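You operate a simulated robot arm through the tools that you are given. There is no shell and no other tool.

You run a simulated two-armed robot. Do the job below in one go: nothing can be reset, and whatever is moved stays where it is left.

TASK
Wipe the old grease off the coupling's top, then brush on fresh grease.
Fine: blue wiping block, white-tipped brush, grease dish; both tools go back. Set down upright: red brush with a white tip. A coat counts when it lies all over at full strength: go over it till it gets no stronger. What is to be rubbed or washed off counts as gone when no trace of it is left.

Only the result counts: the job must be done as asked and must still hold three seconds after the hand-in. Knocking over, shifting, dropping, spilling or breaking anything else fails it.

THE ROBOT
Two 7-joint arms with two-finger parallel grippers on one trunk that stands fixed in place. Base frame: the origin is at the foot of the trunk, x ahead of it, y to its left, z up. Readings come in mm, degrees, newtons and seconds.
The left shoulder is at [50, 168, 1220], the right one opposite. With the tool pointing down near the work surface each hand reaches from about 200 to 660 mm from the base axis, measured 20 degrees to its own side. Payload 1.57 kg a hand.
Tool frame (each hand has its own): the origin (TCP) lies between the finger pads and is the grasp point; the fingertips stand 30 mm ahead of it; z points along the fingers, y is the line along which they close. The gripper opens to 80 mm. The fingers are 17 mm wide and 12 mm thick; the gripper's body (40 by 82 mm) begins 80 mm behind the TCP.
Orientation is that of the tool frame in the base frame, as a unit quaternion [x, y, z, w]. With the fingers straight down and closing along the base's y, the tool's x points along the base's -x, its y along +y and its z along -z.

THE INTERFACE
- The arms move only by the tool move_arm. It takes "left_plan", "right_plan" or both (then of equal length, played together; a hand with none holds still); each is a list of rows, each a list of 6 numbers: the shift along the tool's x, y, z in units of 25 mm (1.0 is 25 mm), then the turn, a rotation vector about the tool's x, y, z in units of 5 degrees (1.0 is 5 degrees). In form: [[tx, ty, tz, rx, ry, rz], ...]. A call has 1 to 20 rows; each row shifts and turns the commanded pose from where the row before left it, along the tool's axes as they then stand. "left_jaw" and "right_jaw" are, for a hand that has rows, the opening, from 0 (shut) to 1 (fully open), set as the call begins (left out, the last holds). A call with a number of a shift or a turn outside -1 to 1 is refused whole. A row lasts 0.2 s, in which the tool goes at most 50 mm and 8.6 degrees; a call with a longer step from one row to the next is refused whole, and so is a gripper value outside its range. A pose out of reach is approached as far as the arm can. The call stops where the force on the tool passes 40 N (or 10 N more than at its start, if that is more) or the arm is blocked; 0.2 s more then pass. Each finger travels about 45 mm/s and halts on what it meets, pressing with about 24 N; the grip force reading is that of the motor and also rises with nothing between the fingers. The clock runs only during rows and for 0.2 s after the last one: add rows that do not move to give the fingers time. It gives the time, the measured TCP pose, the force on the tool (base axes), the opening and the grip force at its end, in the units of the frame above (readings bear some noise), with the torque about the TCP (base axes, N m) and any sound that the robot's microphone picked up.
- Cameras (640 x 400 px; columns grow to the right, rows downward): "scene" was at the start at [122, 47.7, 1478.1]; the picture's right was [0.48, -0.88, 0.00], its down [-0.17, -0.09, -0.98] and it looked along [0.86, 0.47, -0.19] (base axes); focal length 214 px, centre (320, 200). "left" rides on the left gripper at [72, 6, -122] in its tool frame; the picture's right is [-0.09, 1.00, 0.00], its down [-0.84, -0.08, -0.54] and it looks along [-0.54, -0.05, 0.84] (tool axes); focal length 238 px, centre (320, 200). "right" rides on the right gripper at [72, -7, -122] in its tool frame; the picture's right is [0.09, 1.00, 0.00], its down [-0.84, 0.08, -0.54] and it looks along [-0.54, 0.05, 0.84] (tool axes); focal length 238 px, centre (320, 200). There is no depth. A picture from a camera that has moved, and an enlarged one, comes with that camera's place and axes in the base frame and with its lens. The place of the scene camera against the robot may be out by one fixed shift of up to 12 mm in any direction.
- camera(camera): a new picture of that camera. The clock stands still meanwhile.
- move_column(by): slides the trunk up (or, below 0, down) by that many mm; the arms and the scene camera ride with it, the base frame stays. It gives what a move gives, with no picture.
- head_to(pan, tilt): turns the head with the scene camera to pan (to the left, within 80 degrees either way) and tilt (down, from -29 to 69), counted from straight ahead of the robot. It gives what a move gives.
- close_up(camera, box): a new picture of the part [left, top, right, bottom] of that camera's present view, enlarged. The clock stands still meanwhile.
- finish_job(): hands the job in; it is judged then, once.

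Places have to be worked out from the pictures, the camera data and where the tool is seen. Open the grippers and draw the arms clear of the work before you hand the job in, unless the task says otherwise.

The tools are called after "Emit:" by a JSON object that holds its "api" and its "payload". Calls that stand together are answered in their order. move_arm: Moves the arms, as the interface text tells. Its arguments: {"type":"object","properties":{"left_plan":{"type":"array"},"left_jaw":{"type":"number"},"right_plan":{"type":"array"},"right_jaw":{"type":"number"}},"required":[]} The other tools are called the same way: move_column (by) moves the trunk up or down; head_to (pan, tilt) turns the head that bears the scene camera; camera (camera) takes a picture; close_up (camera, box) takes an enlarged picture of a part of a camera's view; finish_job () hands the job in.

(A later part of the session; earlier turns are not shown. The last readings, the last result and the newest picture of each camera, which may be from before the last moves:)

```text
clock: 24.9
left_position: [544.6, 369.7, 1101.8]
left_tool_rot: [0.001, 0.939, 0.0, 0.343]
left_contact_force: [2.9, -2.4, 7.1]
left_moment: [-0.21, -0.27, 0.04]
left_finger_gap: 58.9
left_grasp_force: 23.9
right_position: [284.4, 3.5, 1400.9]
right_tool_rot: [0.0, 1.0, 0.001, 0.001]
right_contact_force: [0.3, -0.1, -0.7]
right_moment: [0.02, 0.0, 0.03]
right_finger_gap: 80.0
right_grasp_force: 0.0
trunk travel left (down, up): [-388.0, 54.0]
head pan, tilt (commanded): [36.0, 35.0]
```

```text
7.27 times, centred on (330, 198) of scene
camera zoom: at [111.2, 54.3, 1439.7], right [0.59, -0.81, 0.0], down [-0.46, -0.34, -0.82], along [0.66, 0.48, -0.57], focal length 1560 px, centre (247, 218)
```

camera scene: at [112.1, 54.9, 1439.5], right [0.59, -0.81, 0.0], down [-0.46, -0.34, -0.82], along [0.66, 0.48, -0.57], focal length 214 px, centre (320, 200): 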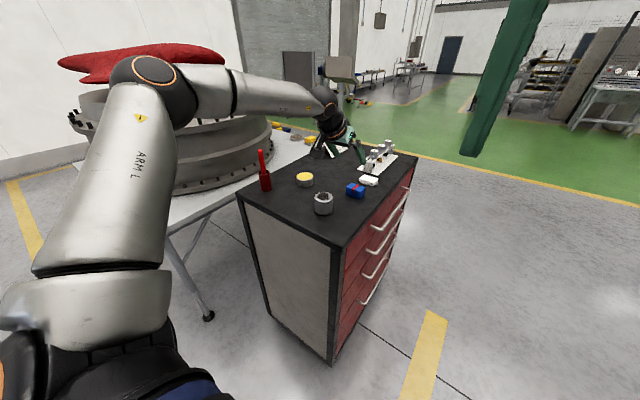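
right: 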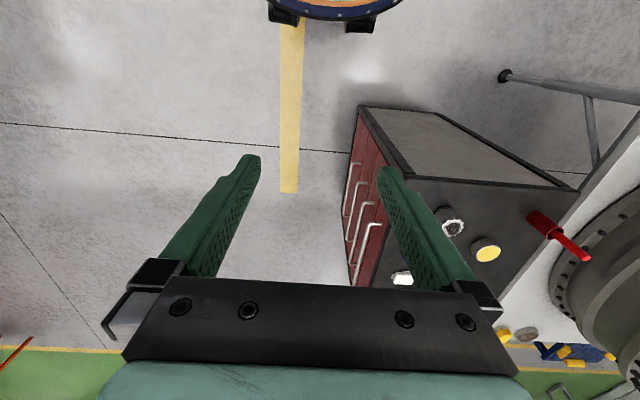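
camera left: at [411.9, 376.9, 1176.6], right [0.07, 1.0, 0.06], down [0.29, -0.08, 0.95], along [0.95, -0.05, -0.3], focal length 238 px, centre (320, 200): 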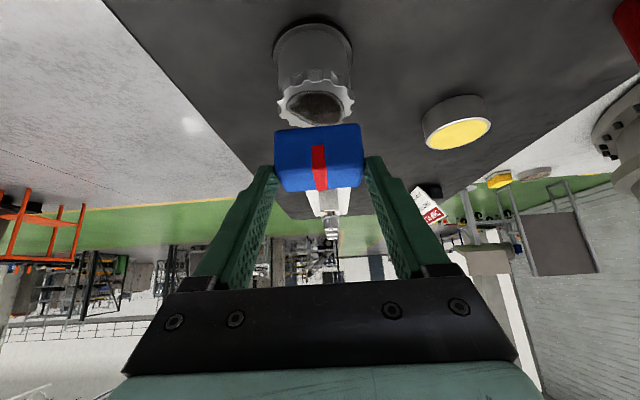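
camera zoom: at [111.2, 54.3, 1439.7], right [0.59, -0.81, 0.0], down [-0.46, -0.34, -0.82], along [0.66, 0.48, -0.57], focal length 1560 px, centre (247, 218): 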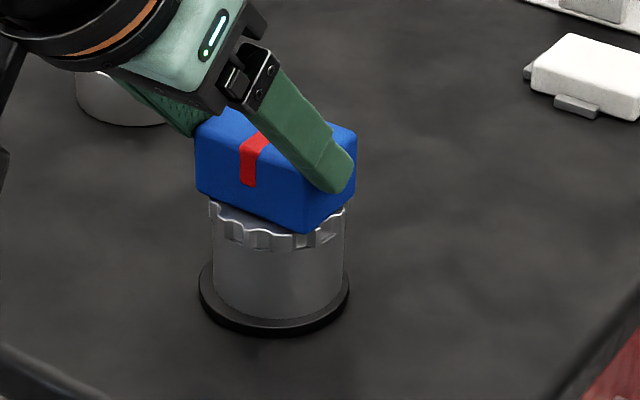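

I'll lift off, then compare the top and the coupling's position on its base.

Emit:
{"api": "move_arm", "payload": {"left_plan": [[-0.386, 0, -0.46, 0, 0, 0], [-0.386, 0, -0.46, 0, 0, 0], [-0.386, 0, -0.46, 0, 0, 0], [0, 0, 0, 0, 0, 0]], "left_jaw": 0}}

Emit:
{"api": "close_up", "payload": {"camera": "scene", "box": [290, 170, 370, 225]}}

Emit:
{"api": "close_up", "payload": {"camera": "scene", "box": [312, 185, 342, 205]}}

Emit:
{"api": "close_up", "payload": {"camera": "left", "box": [250, 10, 390, 150]}}

```text
clock: 25.9
left_position: [545.1, 372.1, 1144.8]
left_tool_rot: [0.001, 0.94, 0.0, 0.341]
left_contact_force: [-0.6, -0.4, -0.3]
left_moment: [-0.03, 0.01, -0.02]
left_finger_gap: 59.0
left_grasp_force: 24.0
right_position: [283.6, 4.5, 1401.1]
right_tool_rot: [0.0, 1.0, 0.001, 0.0]
right_contact_force: [0.2, 0.7, 0.7]
right_moment: [-0.04, -0.04, 0.01]
right_finger_gap: 79.9
right_grasp_force: 0.2
trunk travel left (down, up): [-388.0, 54.0]
head pan, tilt (commanded): [36.0, 35.0]
```

```text
7.27 times, centred on (330, 198) of scene
camera zoom: at [111.6, 55.1, 1439.5], right [0.59, -0.81, 0.0], down [-0.46, -0.34, -0.82], along [0.66, 0.48, -0.57], focal length 1560 px, centre (247, 218)
```

zoom: 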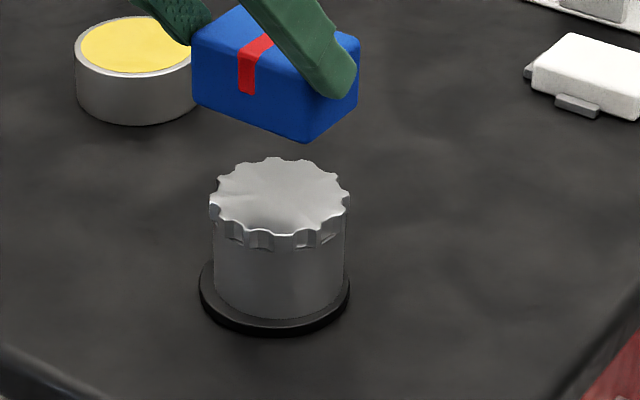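

```text
16.00 times, centred on (327, 195) of scene
camera zoom: at [111.6, 55.1, 1439.5], right [0.59, -0.81, 0.0], down [-0.46, -0.34, -0.82], along [0.66, 0.48, -0.57], focal length 3432 px, centre (208, 280)
```

zoom: 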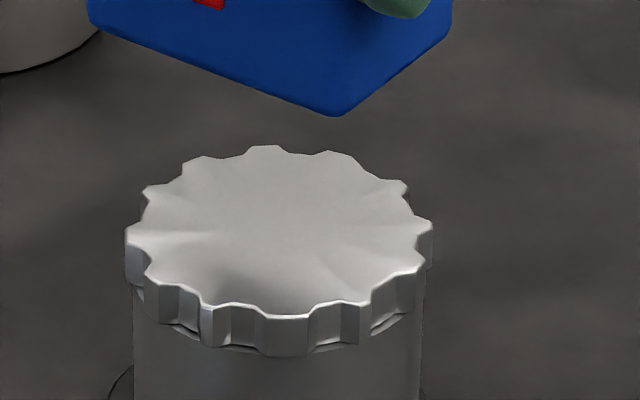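

```text
2.86 times, centred on (320, 80) of left
camera zoom: at [412.3, 377.9, 1192.7], right [0.07, 1.0, 0.06], down [0.29, -0.08, 0.95], along [0.95, -0.05, -0.3], focal length 681 px, centre (320, 543)
```

zoom: 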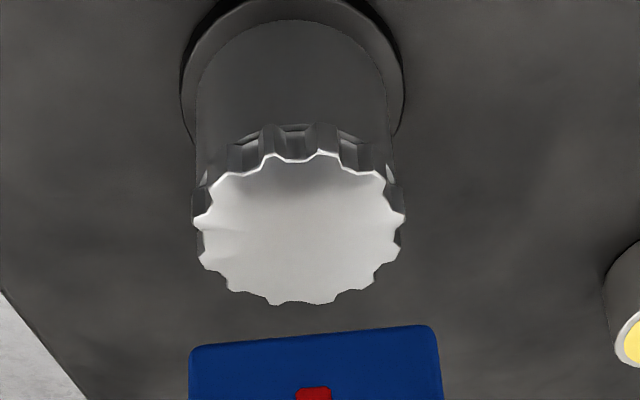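

The pattern of light on the top is the same as after the first wipe, so it looks like a sheen rather than grease. I'll take one more enlarged view of the top to be sure.

Emit:
{"api": "close_up", "payload": {"camera": "left", "box": [285, 60, 340, 120]}}

Emit:
{"api": "close_up", "payload": {"camera": "scene", "box": [316, 188, 338, 202]}}

```text
6.67 times, centred on (312, 90) of left
camera zoom: at [412.3, 377.9, 1192.7], right [0.07, 1.0, 0.06], down [0.29, -0.08, 0.95], along [0.95, -0.05, -0.3], focal length 1589 px, centre (370, 933)
```

zoom: 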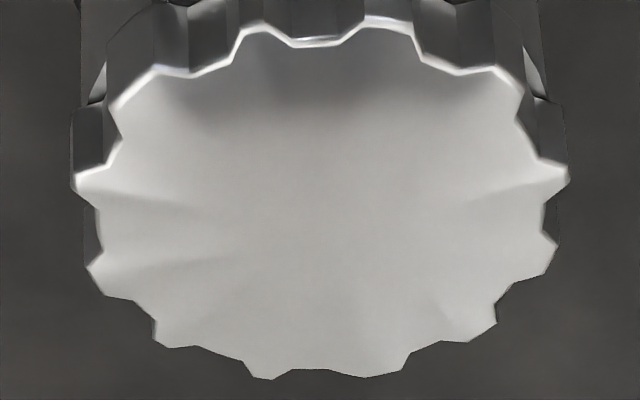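

```text
16.00 times, centred on (327, 195) of scene
camera zoom: at [111.6, 55.1, 1439.5], right [0.59, -0.81, 0.0], down [-0.46, -0.34, -0.82], along [0.66, 0.48, -0.57], focal length 3432 px, centre (208, 280)
```

zoom: 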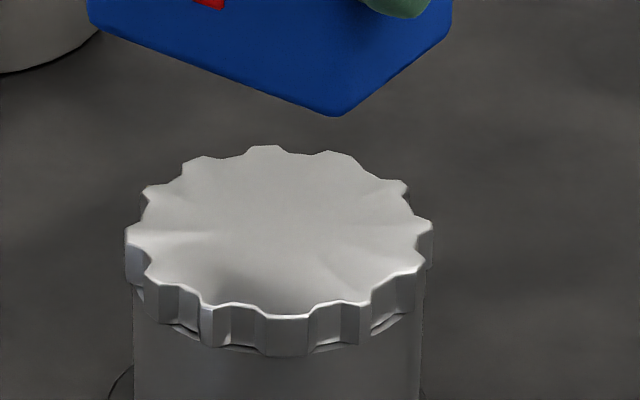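

The top is clean, since the light pattern follows the metal's shape. I'll carry the block back toward its original spot, first staying high and then coming down near the bench.

Emit:
{"api": "move_arm", "payload": {"left_plan": [[-0.655, -0.275, 0.672, 0, 0, 0], [-0.655, -0.275, 0.672, 0, 0, 0], [-0.655, -0.275, 0.672, 0, 0, 0], [-0.655, -0.275, 0.672, 0, 0, 0], [-0.655, -0.275, 0.672, 0, 0, 0], [-0.655, -0.275, 0.672, 0, 0, 0], [0, 0, 0, 0, 0, 0]], "left_jaw": 0}}

Emit:
{"api": "camera", "payload": {"camera": "left"}}

```text
clock: 27.5
left_position: [687.4, 330.3, 1131.6]
left_tool_rot: [0.0, 0.94, 0.0, 0.342]
left_contact_force: [0.1, -0.1, -1.5]
left_moment: [-0.01, 0.02, 0.0]
left_finger_gap: 59.1
left_grasp_force: 24.3
right_position: [284.0, 4.3, 1401.2]
right_tool_rot: [0.0, 1.0, 0.0, 0.001]
right_contact_force: [-0.6, 0.4, 0.3]
right_moment: [0.0, -0.01, 0.0]
right_finger_gap: 79.9
right_grasp_force: 0.0
trunk travel left (down, up): [-388.0, 54.0]
head pan, tilt (commanded): [36.0, 35.0]
```

```text
taken
camera left: at [552.9, 335.8, 1179.6], right [0.07, 1.0, 0.06], down [0.29, -0.08, 0.95], along [0.95, -0.05, -0.3], focal length 238 px, centre (320, 200)
```

left: 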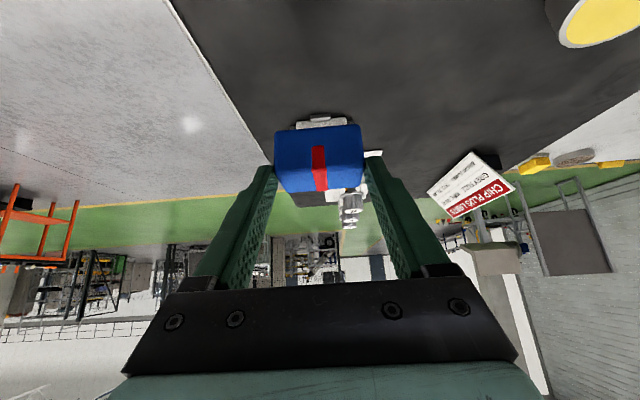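

The block is above its original spot. I'll come down to about 5 mm above the bench.

Emit:
{"api": "move_arm", "payload": {"left_plan": [[0.5, 0, 0.5725, 0, 0, 0], [0.5, 0, 0.5725, 0, 0, 0], [0.5, 0, 0.5725, 0, 0, 0], [0.5, 0, 0.5725, 0, 0, 0], [0, 0, 0, 0, 0, 0]], "left_jaw": 0}}

Emit:
{"api": "move_arm", "payload": {"left_plan": [[0.077, 0, 0.092, 0, 0, 0], [0.0257, 0, 0.0306, 0, 0, 0], [0, 0, 0, 0, 0, 0]], "left_jaw": 0}}

```text
clock: 28.7
left_position: [683.9, 330.4, 1056.2]
left_tool_rot: [0.001, 0.94, 0.001, 0.342]
left_contact_force: [-0.1, -0.4, -0.1]
left_moment: [0.02, 0.0, 0.02]
left_finger_gap: 59.0
left_grasp_force: 24.1
right_position: [283.9, 4.7, 1401.4]
right_tool_rot: [0.0, 1.0, 0.001, 0.001]
right_contact_force: [0.6, -0.5, -0.7]
right_moment: [0.01, 0.02, -0.03]
right_finger_gap: 80.1
right_grasp_force: 0.0
trunk travel left (down, up): [-388.0, 54.0]
head pan, tilt (commanded): [36.0, 35.0]
```

```text
clock: 29.5
left_position: [685.0, 329.3, 1051.7]
left_tool_rot: [0.001, 0.94, -0.001, 0.342]
left_contact_force: [0.3, 1.0, -1.2]
left_moment: [0.01, 0.0, -0.01]
left_finger_gap: 59.2
left_grasp_force: 24.2
right_position: [284.2, 4.7, 1400.8]
right_tool_rot: [0.0, 1.0, 0.001, 0.001]
right_contact_force: [-0.7, 0.1, -0.3]
right_moment: [0.0, -0.02, 0.03]
right_finger_gap: 79.9
right_grasp_force: 0.0
trunk travel left (down, up): [-388.0, 54.0]
head pan, tilt (commanded): [36.0, 35.0]
```

There's no bench contact yet at z ≈ 1052, and the block was picked up at 1049.7. I'll ease down another 1–2 mm while reading the force.

Emit:
{"api": "move_arm", "payload": {"left_plan": [[0.0257, 0, 0.0306, 0, 0, 0], [0, 0, 0, 0, 0, 0]], "left_jaw": 0}}

Emit:
{"api": "move_arm", "payload": {"left_plan": [[0.0257, 0, 0.0306, 0, 0, 0], [0, 0, 0, 0, 0, 0]], "left_jaw": 0}}

```text
clock: 30.1
left_position: [684.3, 328.9, 1050.8]
left_tool_rot: [0.001, 0.94, 0.0, 0.342]
left_contact_force: [-0.4, 0.2, -0.5]
left_moment: [0.02, 0.02, 0.03]
left_finger_gap: 59.3
left_grasp_force: 23.9
right_position: [283.4, 4.2, 1400.9]
right_tool_rot: [0.0, 1.0, 0.0, 0.002]
right_contact_force: [-0.4, 0.1, -0.5]
right_moment: [0.02, 0.03, 0.01]
right_finger_gap: 80.0
right_grasp_force: 0.1
trunk travel left (down, up): [-388.0, 54.0]
head pan, tilt (commanded): [36.0, 35.0]
```

```text
clock: 30.7
left_position: [683.9, 329.6, 1049.6]
left_tool_rot: [0.0, 0.94, 0.001, 0.342]
left_contact_force: [-0.2, 0.4, -1.2]
left_moment: [0.0, 0.0, -0.03]
left_finger_gap: 59.1
left_grasp_force: 23.5
right_position: [285.3, 3.2, 1400.6]
right_tool_rot: [0.0, 1.0, 0.001, 0.0]
right_contact_force: [-0.1, 0.0, -0.9]
right_moment: [0.01, 0.01, 0.02]
right_finger_gap: 80.0
right_grasp_force: 0.1
trunk travel left (down, up): [-388.0, 54.0]
head pan, tilt (commanded): [36.0, 35.0]
```

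Emit:
{"api": "close_up", "payload": {"camera": "left", "box": [230, 60, 430, 220]}}

Emit:
{"api": "move_arm", "payload": {"left_plan": [[0.0257, 0, 0.0306, 0, 0, 0], [0, 0, 0, 0, 0, 0]], "left_jaw": 0}}

```text
2.50 times, centred on (330, 140) of left
camera zoom: at [551.6, 335.9, 1097.0], right [0.07, 1.0, 0.06], down [0.29, -0.08, 0.95], along [0.95, -0.05, -0.3], focal length 596 px, centre (295, 350)
```

zoom: 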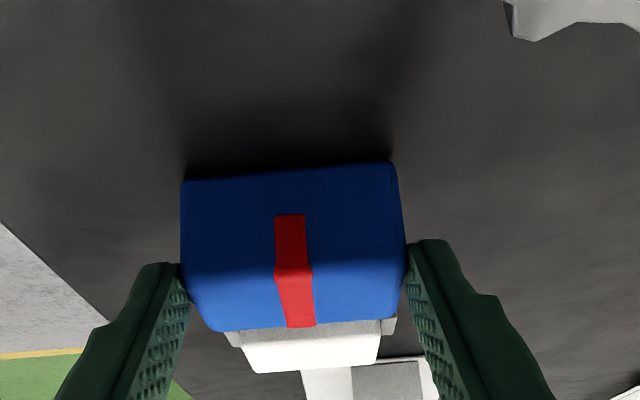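

```text
clock: 31.3
left_position: [685.2, 329.0, 1048.9]
left_tool_rot: [0.001, 0.939, -0.001, 0.343]
left_contact_force: [0.3, 0.5, 1.3]
left_moment: [-0.04, 0.07, -0.05]
left_finger_gap: 59.0
left_grasp_force: 24.1
right_position: [284.4, 4.8, 1401.9]
right_tool_rot: [0.0, 1.0, 0.001, 0.001]
right_contact_force: [0.0, -0.2, -0.1]
right_moment: [0.0, 0.0, 0.01]
right_finger_gap: 79.9
right_grasp_force: 0.0
trunk travel left (down, up): [-388.0, 54.0]
head pan, tilt (commanded): [36.0, 35.0]
```

The force has turned to slight upward contact, so the block is on the bench. I'll open the fingers.

Emit:
{"api": "move_arm", "payload": {"left_plan": [[0, 0, 0, 0, 0, 0], [0, 0, 0, 0, 0, 0], [0, 0, 0, 0, 0, 0], [0, 0, 0, 0, 0, 0]], "left_jaw": 1}}

Emit:
{"api": "close_up", "payload": {"camera": "left", "box": [230, 60, 430, 220]}}

```text
clock: 32.3
left_position: [684.1, 329.7, 1049.7]
left_tool_rot: [0.001, 0.94, 0.0, 0.342]
left_contact_force: [0.3, -0.6, 0.6]
left_moment: [-0.02, 0.01, 0.02]
left_finger_gap: 79.8
left_grasp_force: 0.0
right_position: [284.1, 4.6, 1400.8]
right_tool_rot: [0.0, 1.0, 0.001, 0.001]
right_contact_force: [-0.1, 0.7, 0.5]
right_moment: [0.03, 0.0, -0.01]
right_finger_gap: 79.9
right_grasp_force: 0.0
trunk travel left (down, up): [-388.0, 54.0]
head pan, tilt (commanded): [36.0, 35.0]
```

```text
2.50 times, centred on (330, 140) of left
camera zoom: at [551.5, 336.0, 1096.0], right [0.07, 1.0, 0.06], down [0.29, -0.08, 0.95], along [0.95, -0.05, -0.3], focal length 596 px, centre (295, 350)
```

zoom: 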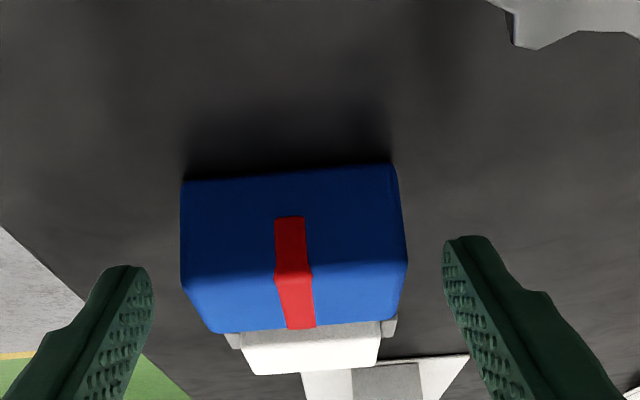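

The block stands released at its old place. I'll lift the open hand straight up, then move back and to the left, clear of everything, to view the brush.

Emit:
{"api": "move_arm", "payload": {"left_plan": [[-0.617, 0, -0.735, 0, 0, 0], [-0.617, 0, -0.735, 0, 0, 0], [-0.617, 0, -0.735, 0, 0, 0], [-0.617, 0, -0.735, 0, 0, 0], [-0.617, 0, -0.735, 0, 0, 0], [-0.617, 0, -0.735, 0, 0, 0], [0.735, 0.836, -0.617, 0, 0, 0], [0.735, 0.836, -0.617, 0, 0, 0], [0.735, 0.836, -0.617, 0, 0, 0], [0.735, 0.836, -0.617, 0, 0, 0], [0.735, 0.836, -0.617, 0, 0, 0], [0.735, 0.836, -0.617, 0, 0, 0], [0.735, 0.836, -0.617, 0, 0, 0], [0.735, 0.836, -0.617, 0, 0, 0], [0.735, 0.836, -0.617, 0, 0, 0], [0.735, 0.836, -0.617, 0, 0, 0], [0, 0, 0, 0, 0, 0]], "left_jaw": 1}}

Emit:
{"api": "camera", "payload": {"camera": "left"}}

Emit:
{"api": "camera", "payload": {"camera": "scene"}}

```text
clock: 35.9
left_position: [468.9, 511.3, 1192.0]
left_tool_rot: [-0.001, 0.94, 0.001, 0.342]
left_contact_force: [0.6, -0.4, -0.5]
left_moment: [0.0, -0.01, -0.01]
left_finger_gap: 80.1
left_grasp_force: 0.0
left hand out of reach, approached as far as the arm can: row 15, 16
right_position: [284.0, 4.6, 1400.8]
right_tool_rot: [0.0, 1.0, 0.0, 0.001]
right_contact_force: [-0.7, 0.3, 0.0]
right_moment: [0.0, -0.03, 0.0]
right_finger_gap: 80.1
right_grasp_force: 0.0
trunk travel left (down, up): [-388.0, 54.0]
head pan, tilt (commanded): [36.0, 35.0]
```

```text
taken
camera left: at [335.8, 516.9, 1239.3], right [0.07, 1.0, 0.06], down [0.29, -0.08, 0.95], along [0.95, -0.05, -0.3], focal length 238 px, centre (320, 200)
```

left: 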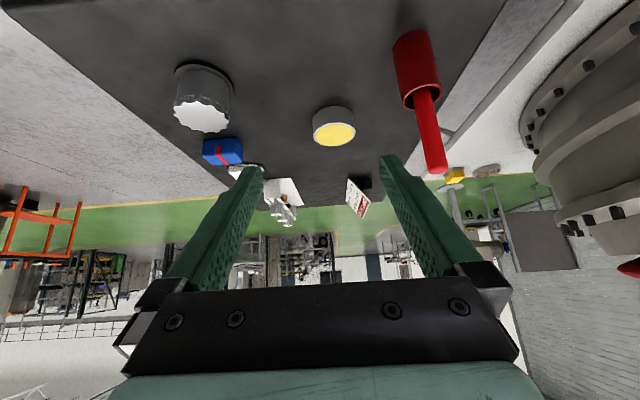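

```text
taken
camera scene: at [111.5, 55.4, 1439.5], right [0.59, -0.81, 0.0], down [-0.46, -0.34, -0.82], along [0.66, 0.48, -0.57], focal length 214 px, centre (320, 200)
```

scene: 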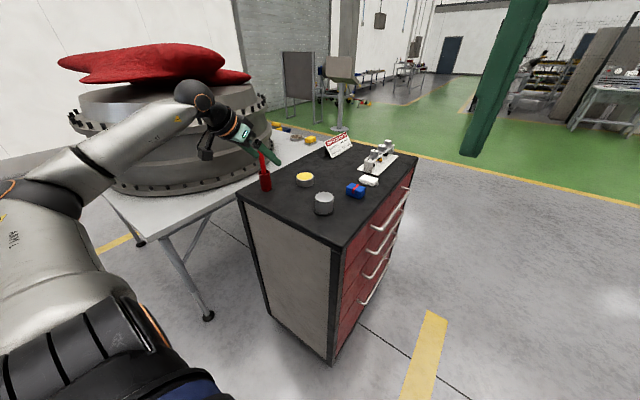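

The brush is clearly visible, but the arm met a joint limit with this heading, so I need to turn the hand toward its own side. I'll yaw the hand 36° to the left in place.

Emit:
{"api": "move_arm", "payload": {"left_plan": [[0, 0, 0, -0.772, 0, -0.919], [0, 0, 0, -0.772, 0, -0.919], [0, 0, 0, -0.772, 0, -0.919], [0, 0, 0, -0.772, 0, -0.919], [0, 0, 0, -0.772, 0, -0.919], [0, 0, 0, -0.772, 0, -0.919], [0, 0, 0, 0, 0, 0]], "left_jaw": 1}}

Emit:
{"api": "camera", "payload": {"camera": "left"}}

Emit:
{"api": "camera", "payload": {"camera": "scene"}}

```text
clock: 37.5
left_position: [469.9, 510.7, 1190.6]
left_tool_rot: [-0.29, 0.894, 0.105, 0.325]
left_contact_force: [0.5, 1.2, -0.1]
left_moment: [-0.02, 0.01, 0.03]
left_finger_gap: 79.9
left_grasp_force: 0.0
right_position: [283.4, 5.0, 1400.1]
right_tool_rot: [0.0, 1.0, 0.001, 0.0]
right_contact_force: [-0.4, 0.5, 0.4]
right_moment: [-0.01, 0.0, 0.0]
right_finger_gap: 79.9
right_grasp_force: 0.0
trunk travel left (down, up): [-388.0, 54.0]
head pan, tilt (commanded): [36.0, 35.0]
```

```text
taken
camera left: at [357.8, 437.2, 1239.8], right [-0.53, 0.85, 0.06], down [0.28, 0.11, 0.95], along [0.8, 0.52, -0.3], focal length 238 px, centre (320, 200)
```

left: 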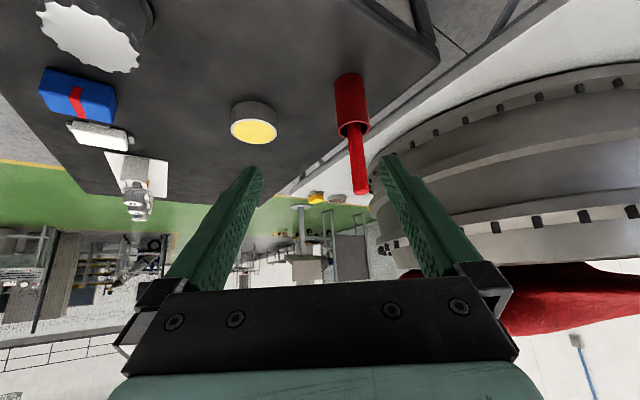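

```text
taken
camera scene: at [111.4, 55.2, 1439.6], right [0.59, -0.81, 0.0], down [-0.46, -0.34, -0.82], along [0.66, 0.48, -0.57], focal length 214 px, centre (320, 200)
```

scene: 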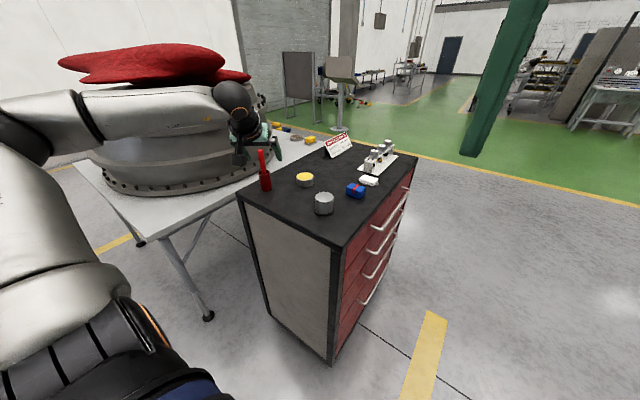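

The yaw worked and the brush now lies nearly centered ahead of the hand. I'll enlarge the brush and dish to triangulate them.

Emit:
{"api": "close_up", "payload": {"camera": "left", "box": [220, 60, 400, 205]}}

Emit:
{"api": "close_up", "payload": {"camera": "scene", "box": [230, 135, 330, 205]}}

```text
2.76 times, centred on (310, 132) of left
camera zoom: at [357.8, 437.2, 1239.8], right [-0.53, 0.85, 0.06], down [0.28, 0.11, 0.95], along [0.8, 0.52, -0.3], focal length 658 px, centre (348, 386)
```

zoom: 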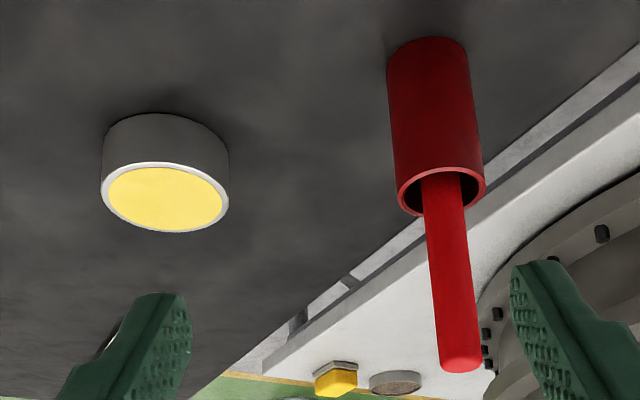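

```text
5.71 times, centred on (280, 170) of scene
camera zoom: at [111.4, 55.2, 1439.6], right [0.59, -0.81, 0.0], down [-0.46, -0.34, -0.82], along [0.66, 0.48, -0.57], focal length 1226 px, centre (549, 371)
```

zoom: 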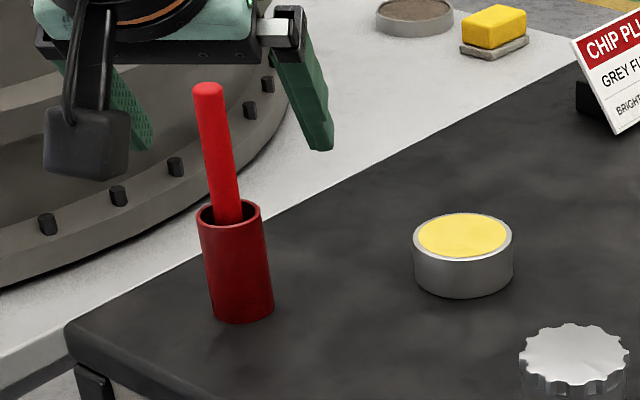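

Cross-checking the views puts the bench nearer z ≈ 1005. The brush stands upright at about [540, 610], with its cup rim near 1077 and its end near 1155, and the dish is at about [661, 525]. I'll set the hand to 55° tilt and 42° heading, and move it to 80 mm short of the brush handle.

Emit:
{"api": "move_arm", "payload": {"left_plan": [[0, 0, 0, 0, -1, 0], [0, 0, 0, 0, -1, 0], [0, 0, 0, 0, -1, 0], [0, 0, 0, -0.983, 0, -0.688], [0.398, 0.269, 0.75, 0, 0, 0], [0.398, 0.269, 0.75, 0, 0, 0], [0.398, 0.269, 0.75, 0, 0, 0], [0.398, 0.269, 0.75, 0, 0, 0], [0, 0, 0, 0, 0, 0]], "left_jaw": 1}}

Emit:
{"api": "camera", "payload": {"camera": "left"}}

Emit:
{"api": "close_up", "payload": {"camera": "scene", "box": [200, 110, 340, 210]}}

```text
clock: 39.5
left_position: [480.8, 557.1, 1117.7]
left_tool_rot: [-0.317, 0.828, 0.166, 0.433]
left_contact_force: [0.0, 0.5, -0.9]
left_moment: [0.02, -0.01, 0.0]
left_finger_gap: 79.9
left_grasp_force: 0.1
right_position: [283.3, 4.5, 1401.5]
right_tool_rot: [0.001, 1.0, 0.001, 0.001]
right_contact_force: [0.5, 1.0, 0.5]
right_moment: [-0.01, 0.01, -0.01]
right_finger_gap: 79.9
right_grasp_force: 0.0
trunk travel left (down, up): [-388.0, 54.0]
head pan, tilt (commanded): [36.0, 35.0]
```

```text
taken
camera left: at [370.1, 467.0, 1127.9], right [-0.63, 0.78, 0.08], down [0.08, -0.04, 1.0], along [0.78, 0.63, -0.04], focal length 238 px, centre (320, 200)
```

left: 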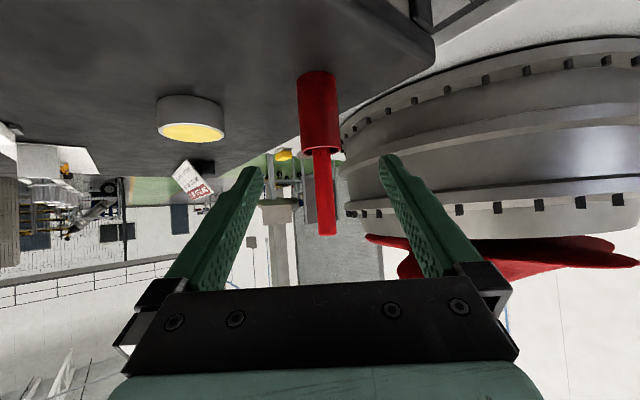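

```text
4.00 times, centred on (270, 160) of scene
camera zoom: at [111.3, 54.9, 1439.6], right [0.59, -0.81, 0.0], down [-0.46, -0.34, -0.82], along [0.66, 0.48, -0.57], focal length 858 px, centre (520, 360)
```

zoom: 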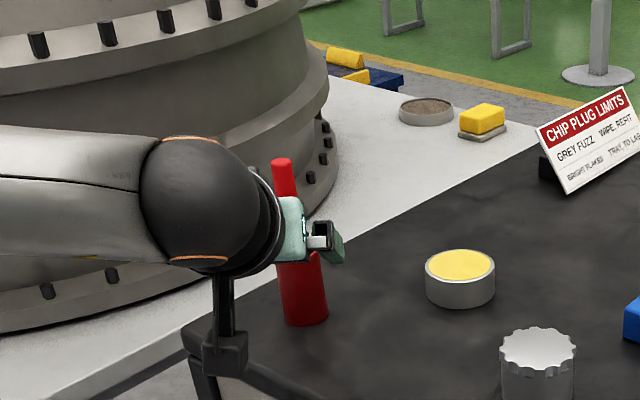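

The handle lies straight ahead of the hand with under 1 mm of side offset, and the fingertips clear the cup rim by about 17 mm. I'll advance 80 mm so the open fingers straddle the handle.

Emit:
{"api": "move_arm", "payload": {"left_plan": [[-0.426, 0.004, 0.678, 0, 0, 0], [-0.426, 0.004, 0.678, 0, 0, 0], [-0.426, 0.004, 0.678, 0, 0, 0], [-0.426, 0.004, 0.678, 0, 0, 0], [0, 0, 0, 0, 0, 0]], "left_jaw": 1}}

Emit:
{"api": "camera", "payload": {"camera": "left"}}

Emit:
{"api": "close_up", "payload": {"camera": "scene", "box": [220, 130, 320, 205]}}

```text
clock: 40.7
left_position: [539.5, 610.4, 1113.4]
left_tool_rot: [-0.317, 0.828, 0.164, 0.431]
left_contact_force: [-0.6, -0.3, 0.1]
left_moment: [0.03, 0.0, -0.01]
left_finger_gap: 80.0
left_grasp_force: 0.0
right_position: [283.6, 4.1, 1401.9]
right_tool_rot: [0.0, 1.0, 0.002, 0.001]
right_contact_force: [0.9, -0.3, -0.6]
right_moment: [0.0, 0.0, 0.02]
right_finger_gap: 80.1
right_grasp_force: 0.1
trunk travel left (down, up): [-388.0, 54.0]
head pan, tilt (commanded): [36.0, 35.0]
```

```text
taken
camera left: at [430.6, 520.3, 1124.3], right [-0.63, 0.78, 0.08], down [0.08, -0.03, 1.0], along [0.78, 0.63, -0.04], focal length 238 px, centre (320, 200)
```

left: 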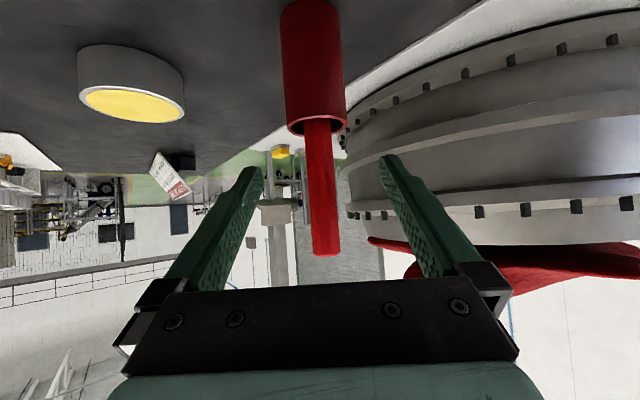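

```text
5.33 times, centred on (270, 168) of scene
camera zoom: at [111.3, 54.9, 1439.6], right [0.59, -0.81, 0.0], down [-0.46, -0.34, -0.82], along [0.66, 0.48, -0.57], focal length 1144 px, centre (587, 373)
```

zoom: 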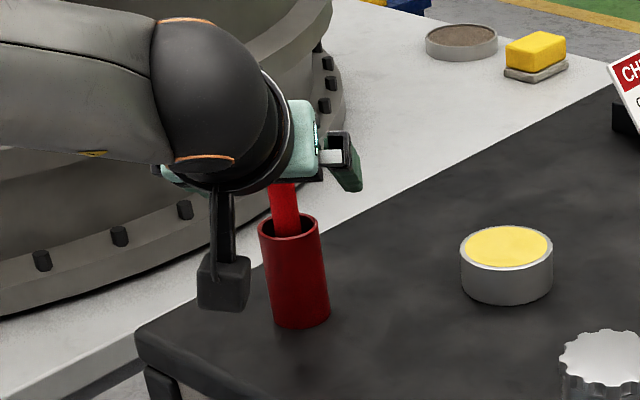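

The handle sits right at the grasp point between the fingers. I'll close on it.

Emit:
{"api": "move_arm", "payload": {"left_plan": [[0, 0, 0, 0, 0, 0], [0, 0, 0, 0, 0, 0], [0, 0, 0, 0, 0, 0], [0, 0, 0, 0, 0, 0], [0, 0, 0, 0, 0, 0], [0, 0, 0, 0, 0, 0], [0, 0, 0, 0, 0, 0]], "left_jaw": 0}}

Emit:
{"api": "camera", "payload": {"camera": "left"}}

```text
clock: 42.3
left_position: [539.4, 610.3, 1113.9]
left_tool_rot: [-0.317, 0.828, 0.165, 0.431]
left_contact_force: [0.4, -1.4, -0.6]
left_moment: [-0.02, 0.01, 0.01]
left_finger_gap: 15.7
left_grasp_force: 23.9
right_position: [283.9, 4.2, 1401.0]
right_tool_rot: [0.0, 1.0, 0.0, 0.0]
right_contact_force: [-0.1, 0.5, 0.1]
right_moment: [0.02, 0.02, -0.01]
right_finger_gap: 79.9
right_grasp_force: 0.2
trunk travel left (down, up): [-388.0, 54.0]
head pan, tilt (commanded): [36.0, 35.0]
```

```text
taken
camera left: at [430.6, 520.2, 1124.2], right [-0.63, 0.78, 0.08], down [0.08, -0.03, 1.0], along [0.78, 0.63, -0.04], focal length 238 px, centre (320, 200)
```

left: 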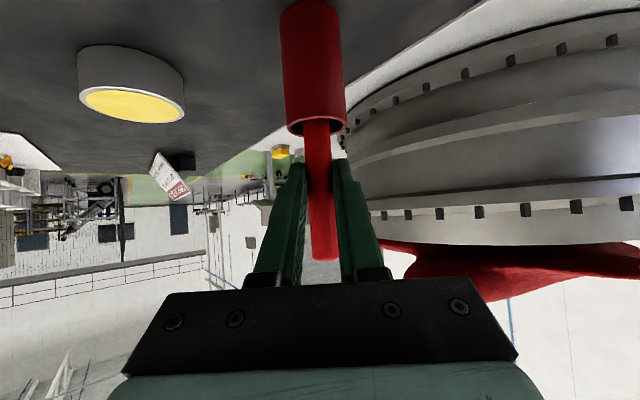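

The handle is held at a 15.7 mm gap with 24 N. I'll lift straight up about 95 mm to draw the brush out of its cup.

Emit:
{"api": "move_arm", "payload": {"left_plan": [[-0.164, 0, -0.115, 0, 0, 0], [-0.328, 0, -0.23, 0, 0, 0], [-0.328, 0, -0.23, 0, 0, 0], [0, 0, 0, 0, 0, 0]], "left_jaw": 0}}

Emit:
{"api": "camera", "payload": {"camera": "left"}}

Emit:
{"api": "close_up", "payload": {"camera": "scene", "box": [220, 120, 320, 205]}}

```text
clock: 43.3
left_position: [538.9, 609.5, 1138.4]
left_tool_rot: [-0.317, 0.828, 0.165, 0.431]
left_contact_force: [-0.1, 0.0, -0.7]
left_moment: [0.0, -0.05, 0.0]
left_finger_gap: 15.5
left_grasp_force: 24.1
right_position: [283.9, 4.8, 1400.2]
right_tool_rot: [0.0, 1.0, 0.001, 0.001]
right_contact_force: [0.3, -0.3, 0.3]
right_moment: [0.01, 0.0, 0.04]
right_finger_gap: 80.1
right_grasp_force: 0.1
trunk travel left (down, up): [-388.0, 54.0]
head pan, tilt (commanded): [36.0, 35.0]
```

```text
taken
camera left: at [430.7, 520.3, 1149.2], right [-0.63, 0.78, 0.08], down [0.08, -0.03, 1.0], along [0.78, 0.63, -0.04], focal length 238 px, centre (320, 200)
```

left: 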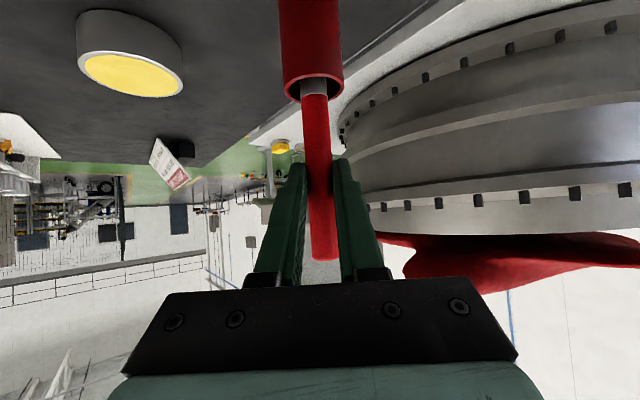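

```text
4.71 times, centred on (270, 162) of scene
camera zoom: at [111.5, 55.1, 1439.5], right [0.59, -0.81, 0.0], down [-0.46, -0.34, -0.82], along [0.66, 0.48, -0.57], focal length 1009 px, centre (555, 376)
```

zoom: 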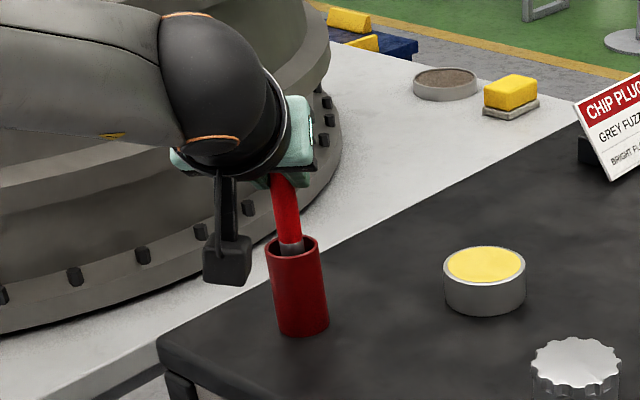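

The brush rises cleanly and its ferrule is now showing at the rim. I'll keep lifting another 75 mm.

Emit:
{"api": "move_arm", "payload": {"left_plan": [[-0.491, 0, -0.344, 0, 0, 0], [-0.491, 0, -0.344, 0, 0, 0], [-0.491, 0, -0.344, 0, 0, 0], [-0.491, 0, -0.344, 0, 0, 0], [-0.491, 0, -0.344, 0, 0, 0], [0, 0, 0, 0, 0, 0]], "left_jaw": 0}}

Emit:
{"api": "camera", "payload": {"camera": "left"}}

Emit:
{"api": "close_up", "payload": {"camera": "scene", "box": [220, 110, 320, 205]}}

```text
clock: 44.7
left_position: [539.6, 609.9, 1213.4]
left_tool_rot: [-0.318, 0.828, 0.166, 0.431]
left_contact_force: [0.8, -0.3, 1.0]
left_moment: [-0.01, 0.01, -0.01]
left_finger_gap: 15.5
left_grasp_force: 24.0
right_position: [284.5, 5.9, 1400.1]
right_tool_rot: [0.0, 1.0, 0.001, 0.001]
right_contact_force: [0.6, -0.8, -0.3]
right_moment: [0.03, 0.02, 0.0]
right_finger_gap: 79.9
right_grasp_force: 0.0
trunk travel left (down, up): [-388.0, 54.0]
head pan, tilt (commanded): [36.0, 35.0]
```

```text
taken
camera left: at [430.1, 520.6, 1223.8], right [-0.63, 0.78, 0.08], down [0.08, -0.03, 1.0], along [0.78, 0.63, -0.04], focal length 238 px, centre (320, 200)
```

left: 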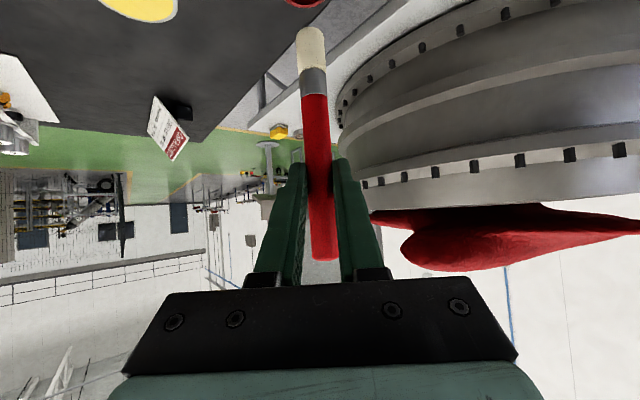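

```text
4.21 times, centred on (270, 158) of scene
camera zoom: at [111.6, 55.1, 1439.5], right [0.59, -0.81, 0.0], down [-0.46, -0.34, -0.82], along [0.66, 0.48, -0.57], focal length 903 px, centre (530, 379)
```

zoom: 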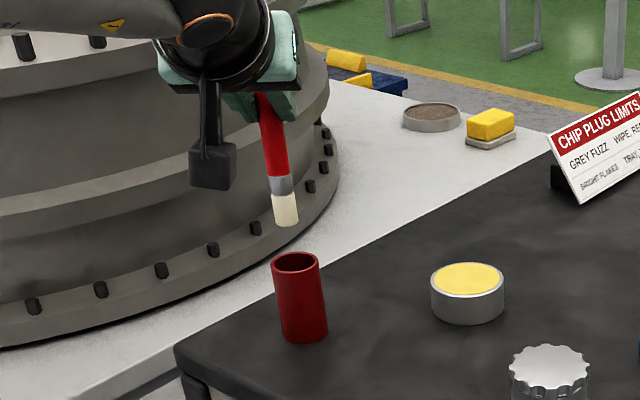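

The white tip is clear of the cup, hanging about 101 mm below the grasp point. I'll turn to a 30° heading and carry the brush high over to the grease dish at about [661, 525].

Emit:
{"api": "move_arm", "payload": {"left_plan": [[0, 0, 0, 0.983, 0, 0.688], [0, 0, 0, 0.983, 0, 0.688], [-0.206, -0.765, 0.294, 0, 0, 0], [-0.206, -0.765, 0.294, 0, 0, 0], [-0.206, -0.765, 0.294, 0, 0, 0], [-0.206, -0.765, 0.294, 0, 0, 0], [-0.206, -0.765, 0.294, 0, 0, 0], [-0.206, -0.765, 0.294, 0, 0, 0], [-0.206, -0.765, 0.294, 0, 0, 0], [0, 0, 0, 0, 0, 0]], "left_jaw": 0}}

Emit:
{"api": "camera", "payload": {"camera": "left"}}

Emit:
{"api": "close_up", "payload": {"camera": "scene", "box": [240, 100, 360, 205]}}

```text
clock: 46.9
left_position: [659.7, 525.0, 1213.1]
left_tool_rot: [-0.229, 0.856, 0.119, 0.447]
left_contact_force: [0.0, 0.0, -0.8]
left_moment: [-0.03, 0.0, 0.01]
left_finger_gap: 15.6
left_grasp_force: 24.2
right_position: [283.8, 5.9, 1400.8]
right_tool_rot: [0.0, 1.0, 0.0, 0.0]
right_contact_force: [0.4, 0.6, 0.0]
right_moment: [0.01, 0.01, 0.01]
right_finger_gap: 80.0
right_grasp_force: 0.1
trunk travel left (down, up): [-388.0, 54.0]
head pan, tilt (commanded): [36.0, 35.0]
```

```text
taken
camera left: at [535.3, 460.3, 1224.1], right [-0.45, 0.89, 0.08], down [0.07, -0.05, 1.0], along [0.89, 0.45, -0.04], focal length 238 px, centre (320, 200)
```

left: 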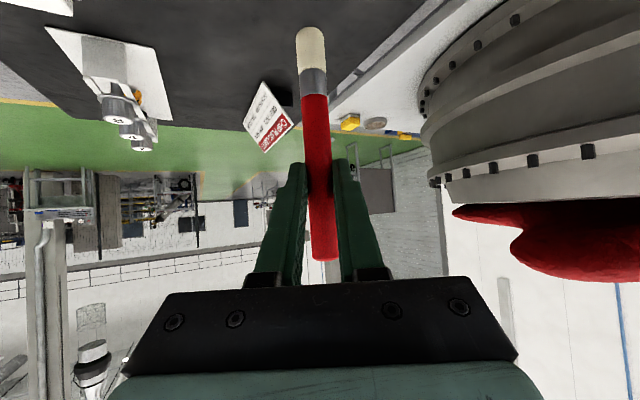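

```text
3.81 times, centred on (300, 152) of scene
camera zoom: at [111.2, 55.2, 1439.6], right [0.59, -0.81, 0.0], down [-0.46, -0.34, -0.82], along [0.66, 0.48, -0.57], focal length 817 px, centre (396, 381)
```

zoom: 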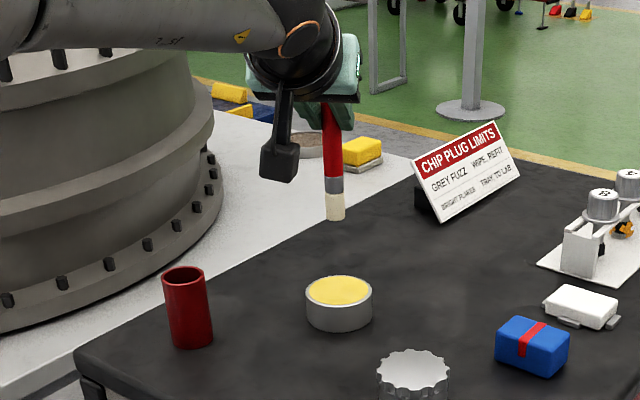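

The scene view confirms the tip is within about 3 mm of the spot above the dish center. I'll lower it to just above the grease.

Emit:
{"api": "move_arm", "payload": {"left_plan": [[0.585, 0, 0.437, 0, 0, 0], [0.585, 0, 0.437, 0, 0, 0], [0.585, 0, 0.437, 0, 0, 0], [0.52, 0, 0.39, 0, 0, 0], [0, 0, 0, 0, 0, 0]], "left_jaw": 0}}

Emit:
{"api": "close_up", "payload": {"camera": "scene", "box": [270, 130, 350, 195]}}

Emit:
{"api": "camera", "payload": {"camera": "left"}}

```text
clock: 48.1
left_position: [662.2, 525.8, 1141.7]
left_tool_rot: [-0.23, 0.856, 0.121, 0.446]
left_contact_force: [0.3, -0.3, -0.4]
left_moment: [0.0, 0.01, 0.0]
left_finger_gap: 15.2
left_grasp_force: 23.8
right_position: [282.7, 4.9, 1401.4]
right_tool_rot: [0.001, 1.0, 0.0, 0.0]
right_contact_force: [-0.1, -0.2, 0.8]
right_moment: [0.0, -0.03, 0.04]
right_finger_gap: 80.2
right_grasp_force: 0.1
trunk travel left (down, up): [-388.0, 54.0]
head pan, tilt (commanded): [36.0, 35.0]
```

```text
6.15 times, centred on (310, 162) of scene
camera zoom: at [111.4, 54.9, 1439.6], right [0.59, -0.81, 0.0], down [-0.46, -0.34, -0.82], along [0.66, 0.48, -0.57], focal length 1320 px, centre (382, 431)
```

zoom: 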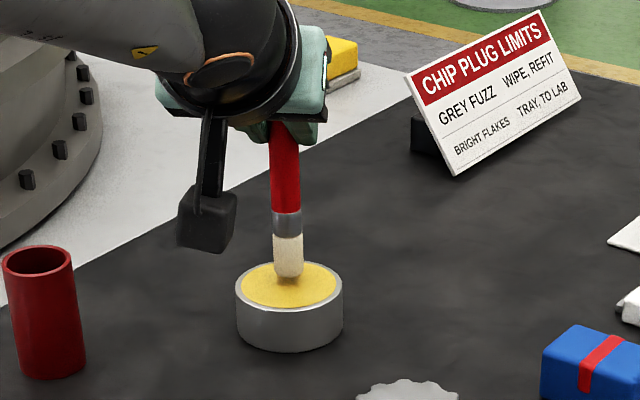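

```text
taken
camera left: at [536.9, 461.0, 1152.9], right [-0.45, 0.89, 0.08], down [0.07, -0.05, 1.0], along [0.89, 0.45, -0.04], focal length 238 px, centre (320, 200)
```

left: 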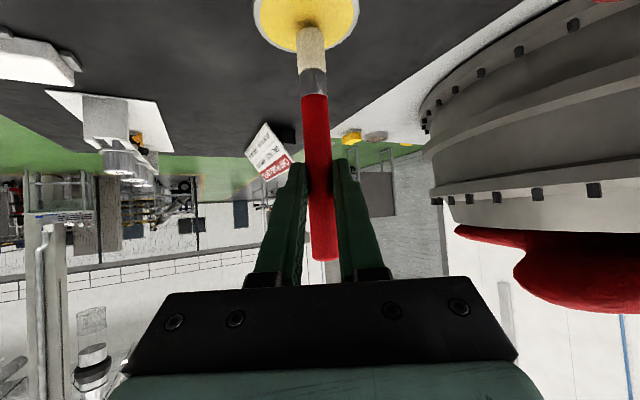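

The tip hovers just above the grease, centered in the dish. I'll step down slowly and watch the force.

Emit:
{"api": "move_arm", "payload": {"left_plan": [[0.0655, 0, 0.046, 0, 0, 0], [0.0655, 0, 0.046, 0, 0, 0], [0.0655, 0, 0.046, 0, 0, 0], [0, 0, 0, 0, 0, 0]], "left_jaw": 0}}

Emit:
{"api": "close_up", "payload": {"camera": "scene", "box": [280, 150, 330, 190]}}

```text
clock: 49.1
left_position: [663.0, 525.4, 1136.4]
left_tool_rot: [-0.229, 0.857, 0.119, 0.446]
left_contact_force: [0.7, 0.8, 0.5]
left_moment: [0.0, -0.03, -0.01]
left_finger_gap: 15.5
left_grasp_force: 24.2
right_position: [284.0, 5.2, 1401.2]
right_tool_rot: [0.001, 1.0, 0.001, 0.001]
right_contact_force: [0.4, 0.1, 0.2]
right_moment: [0.0, 0.01, 0.01]
right_finger_gap: 80.1
right_grasp_force: 0.0
trunk travel left (down, up): [-388.0, 54.0]
head pan, tilt (commanded): [36.0, 35.0]
```

```text
10.00 times, centred on (305, 170) of scene
camera zoom: at [111.4, 54.9, 1439.6], right [0.59, -0.81, 0.0], down [-0.46, -0.34, -0.82], along [0.66, 0.48, -0.57], focal length 2145 px, centre (470, 500)
```

zoom: 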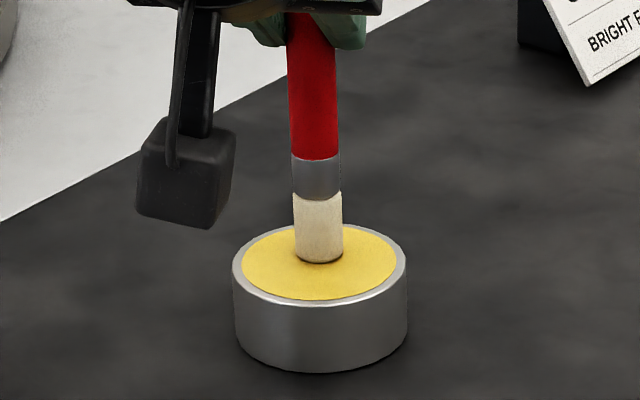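

The tip is practically at the surface with no force yet. I'll ease it 4 mm deeper.

Emit:
{"api": "move_arm", "payload": {"left_plan": [[0.0655, 0, 0.046, 0, 0, 0], [0.0655, 0, 0.046, 0, 0, 0], [0, 0, 0, 0, 0, 0]], "left_jaw": 0}}

Emit:
{"api": "close_up", "payload": {"camera": "scene", "box": [280, 150, 330, 190]}}

```text
clock: 49.9
left_position: [662.2, 525.5, 1136.0]
left_tool_rot: [-0.229, 0.855, 0.121, 0.449]
left_contact_force: [0.9, 2.3, 12.8]
left_moment: [0.28, -0.31, 0.04]
left_finger_gap: 15.6
left_grasp_force: 24.2
right_position: [282.6, 4.3, 1401.9]
right_tool_rot: [0.0, 1.0, 0.002, 0.001]
right_contact_force: [-0.8, 0.5, 0.4]
right_moment: [0.01, 0.0, 0.03]
right_finger_gap: 80.0
right_grasp_force: 0.2
trunk travel left (down, up): [-388.0, 54.0]
head pan, tilt (commanded): [36.0, 35.0]
```

```text
10.00 times, centred on (305, 170) of scene
camera zoom: at [110.1, 54.0, 1439.9], right [0.59, -0.81, 0.0], down [-0.46, -0.34, -0.82], along [0.66, 0.48, -0.57], focal length 2145 px, centre (470, 500)
```

zoom: 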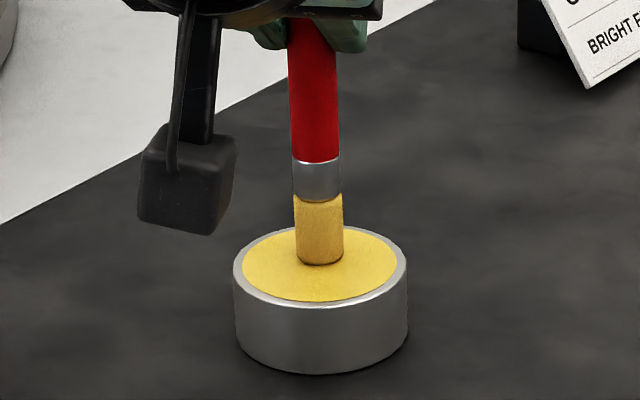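

The tip has turned yellow, so the brush is loaded. The contact pressed at 12.8 N, so I'll raise it straight up now.

Emit:
{"api": "move_arm", "payload": {"left_plan": [[-0.164, 0, -0.115, 0, 0, 0], [-0.52, 0, -0.364, 0, 0, 0], [-0.52, 0, -0.364, 0, 0, 0], [-0.52, 0, -0.364, 0, 0, 0], [-0.52, 0, -0.364, 0, 0, 0], [0, 0, 0, 0, 0, 0]], "left_jaw": 0}}

Emit:
{"api": "close_up", "payload": {"camera": "scene", "box": [270, 110, 350, 195]}}

Emit:
{"api": "camera", "payload": {"camera": "left"}}

```text
clock: 51.3
left_position: [661.3, 527.7, 1201.4]
left_tool_rot: [-0.23, 0.857, 0.12, 0.446]
left_contact_force: [-0.6, 1.2, -0.1]
left_moment: [-0.01, -0.05, 0.01]
left_finger_gap: 15.5
left_grasp_force: 24.5
right_position: [283.8, 5.6, 1400.8]
right_tool_rot: [0.0, 1.0, 0.001, 0.0]
right_contact_force: [0.6, -0.6, -1.4]
right_moment: [0.0, 0.0, 0.03]
right_finger_gap: 80.0
right_grasp_force: 0.0
trunk travel left (down, up): [-388.0, 54.0]
head pan, tilt (commanded): [36.0, 35.0]
```

```text
4.71 times, centred on (310, 152) of scene
camera zoom: at [111.6, 55.1, 1439.5], right [0.59, -0.81, 0.0], down [-0.46, -0.34, -0.82], along [0.66, 0.48, -0.57], focal length 1009 px, centre (367, 424)
```

zoom: 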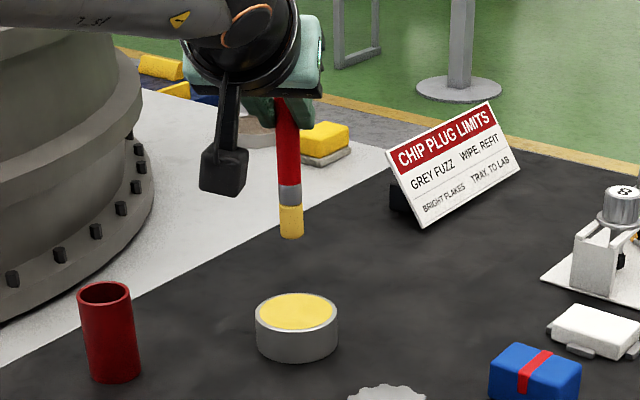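

```text
taken
camera left: at [536.4, 461.8, 1212.3], right [-0.45, 0.89, 0.08], down [0.07, -0.05, 1.0], along [0.89, 0.46, -0.04], focal length 238 px, centre (320, 200)
```

left: 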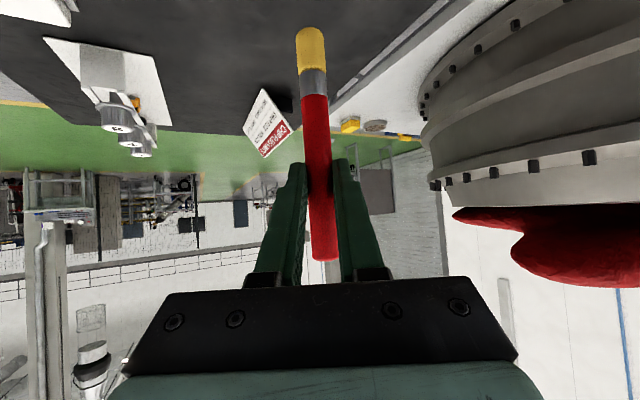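

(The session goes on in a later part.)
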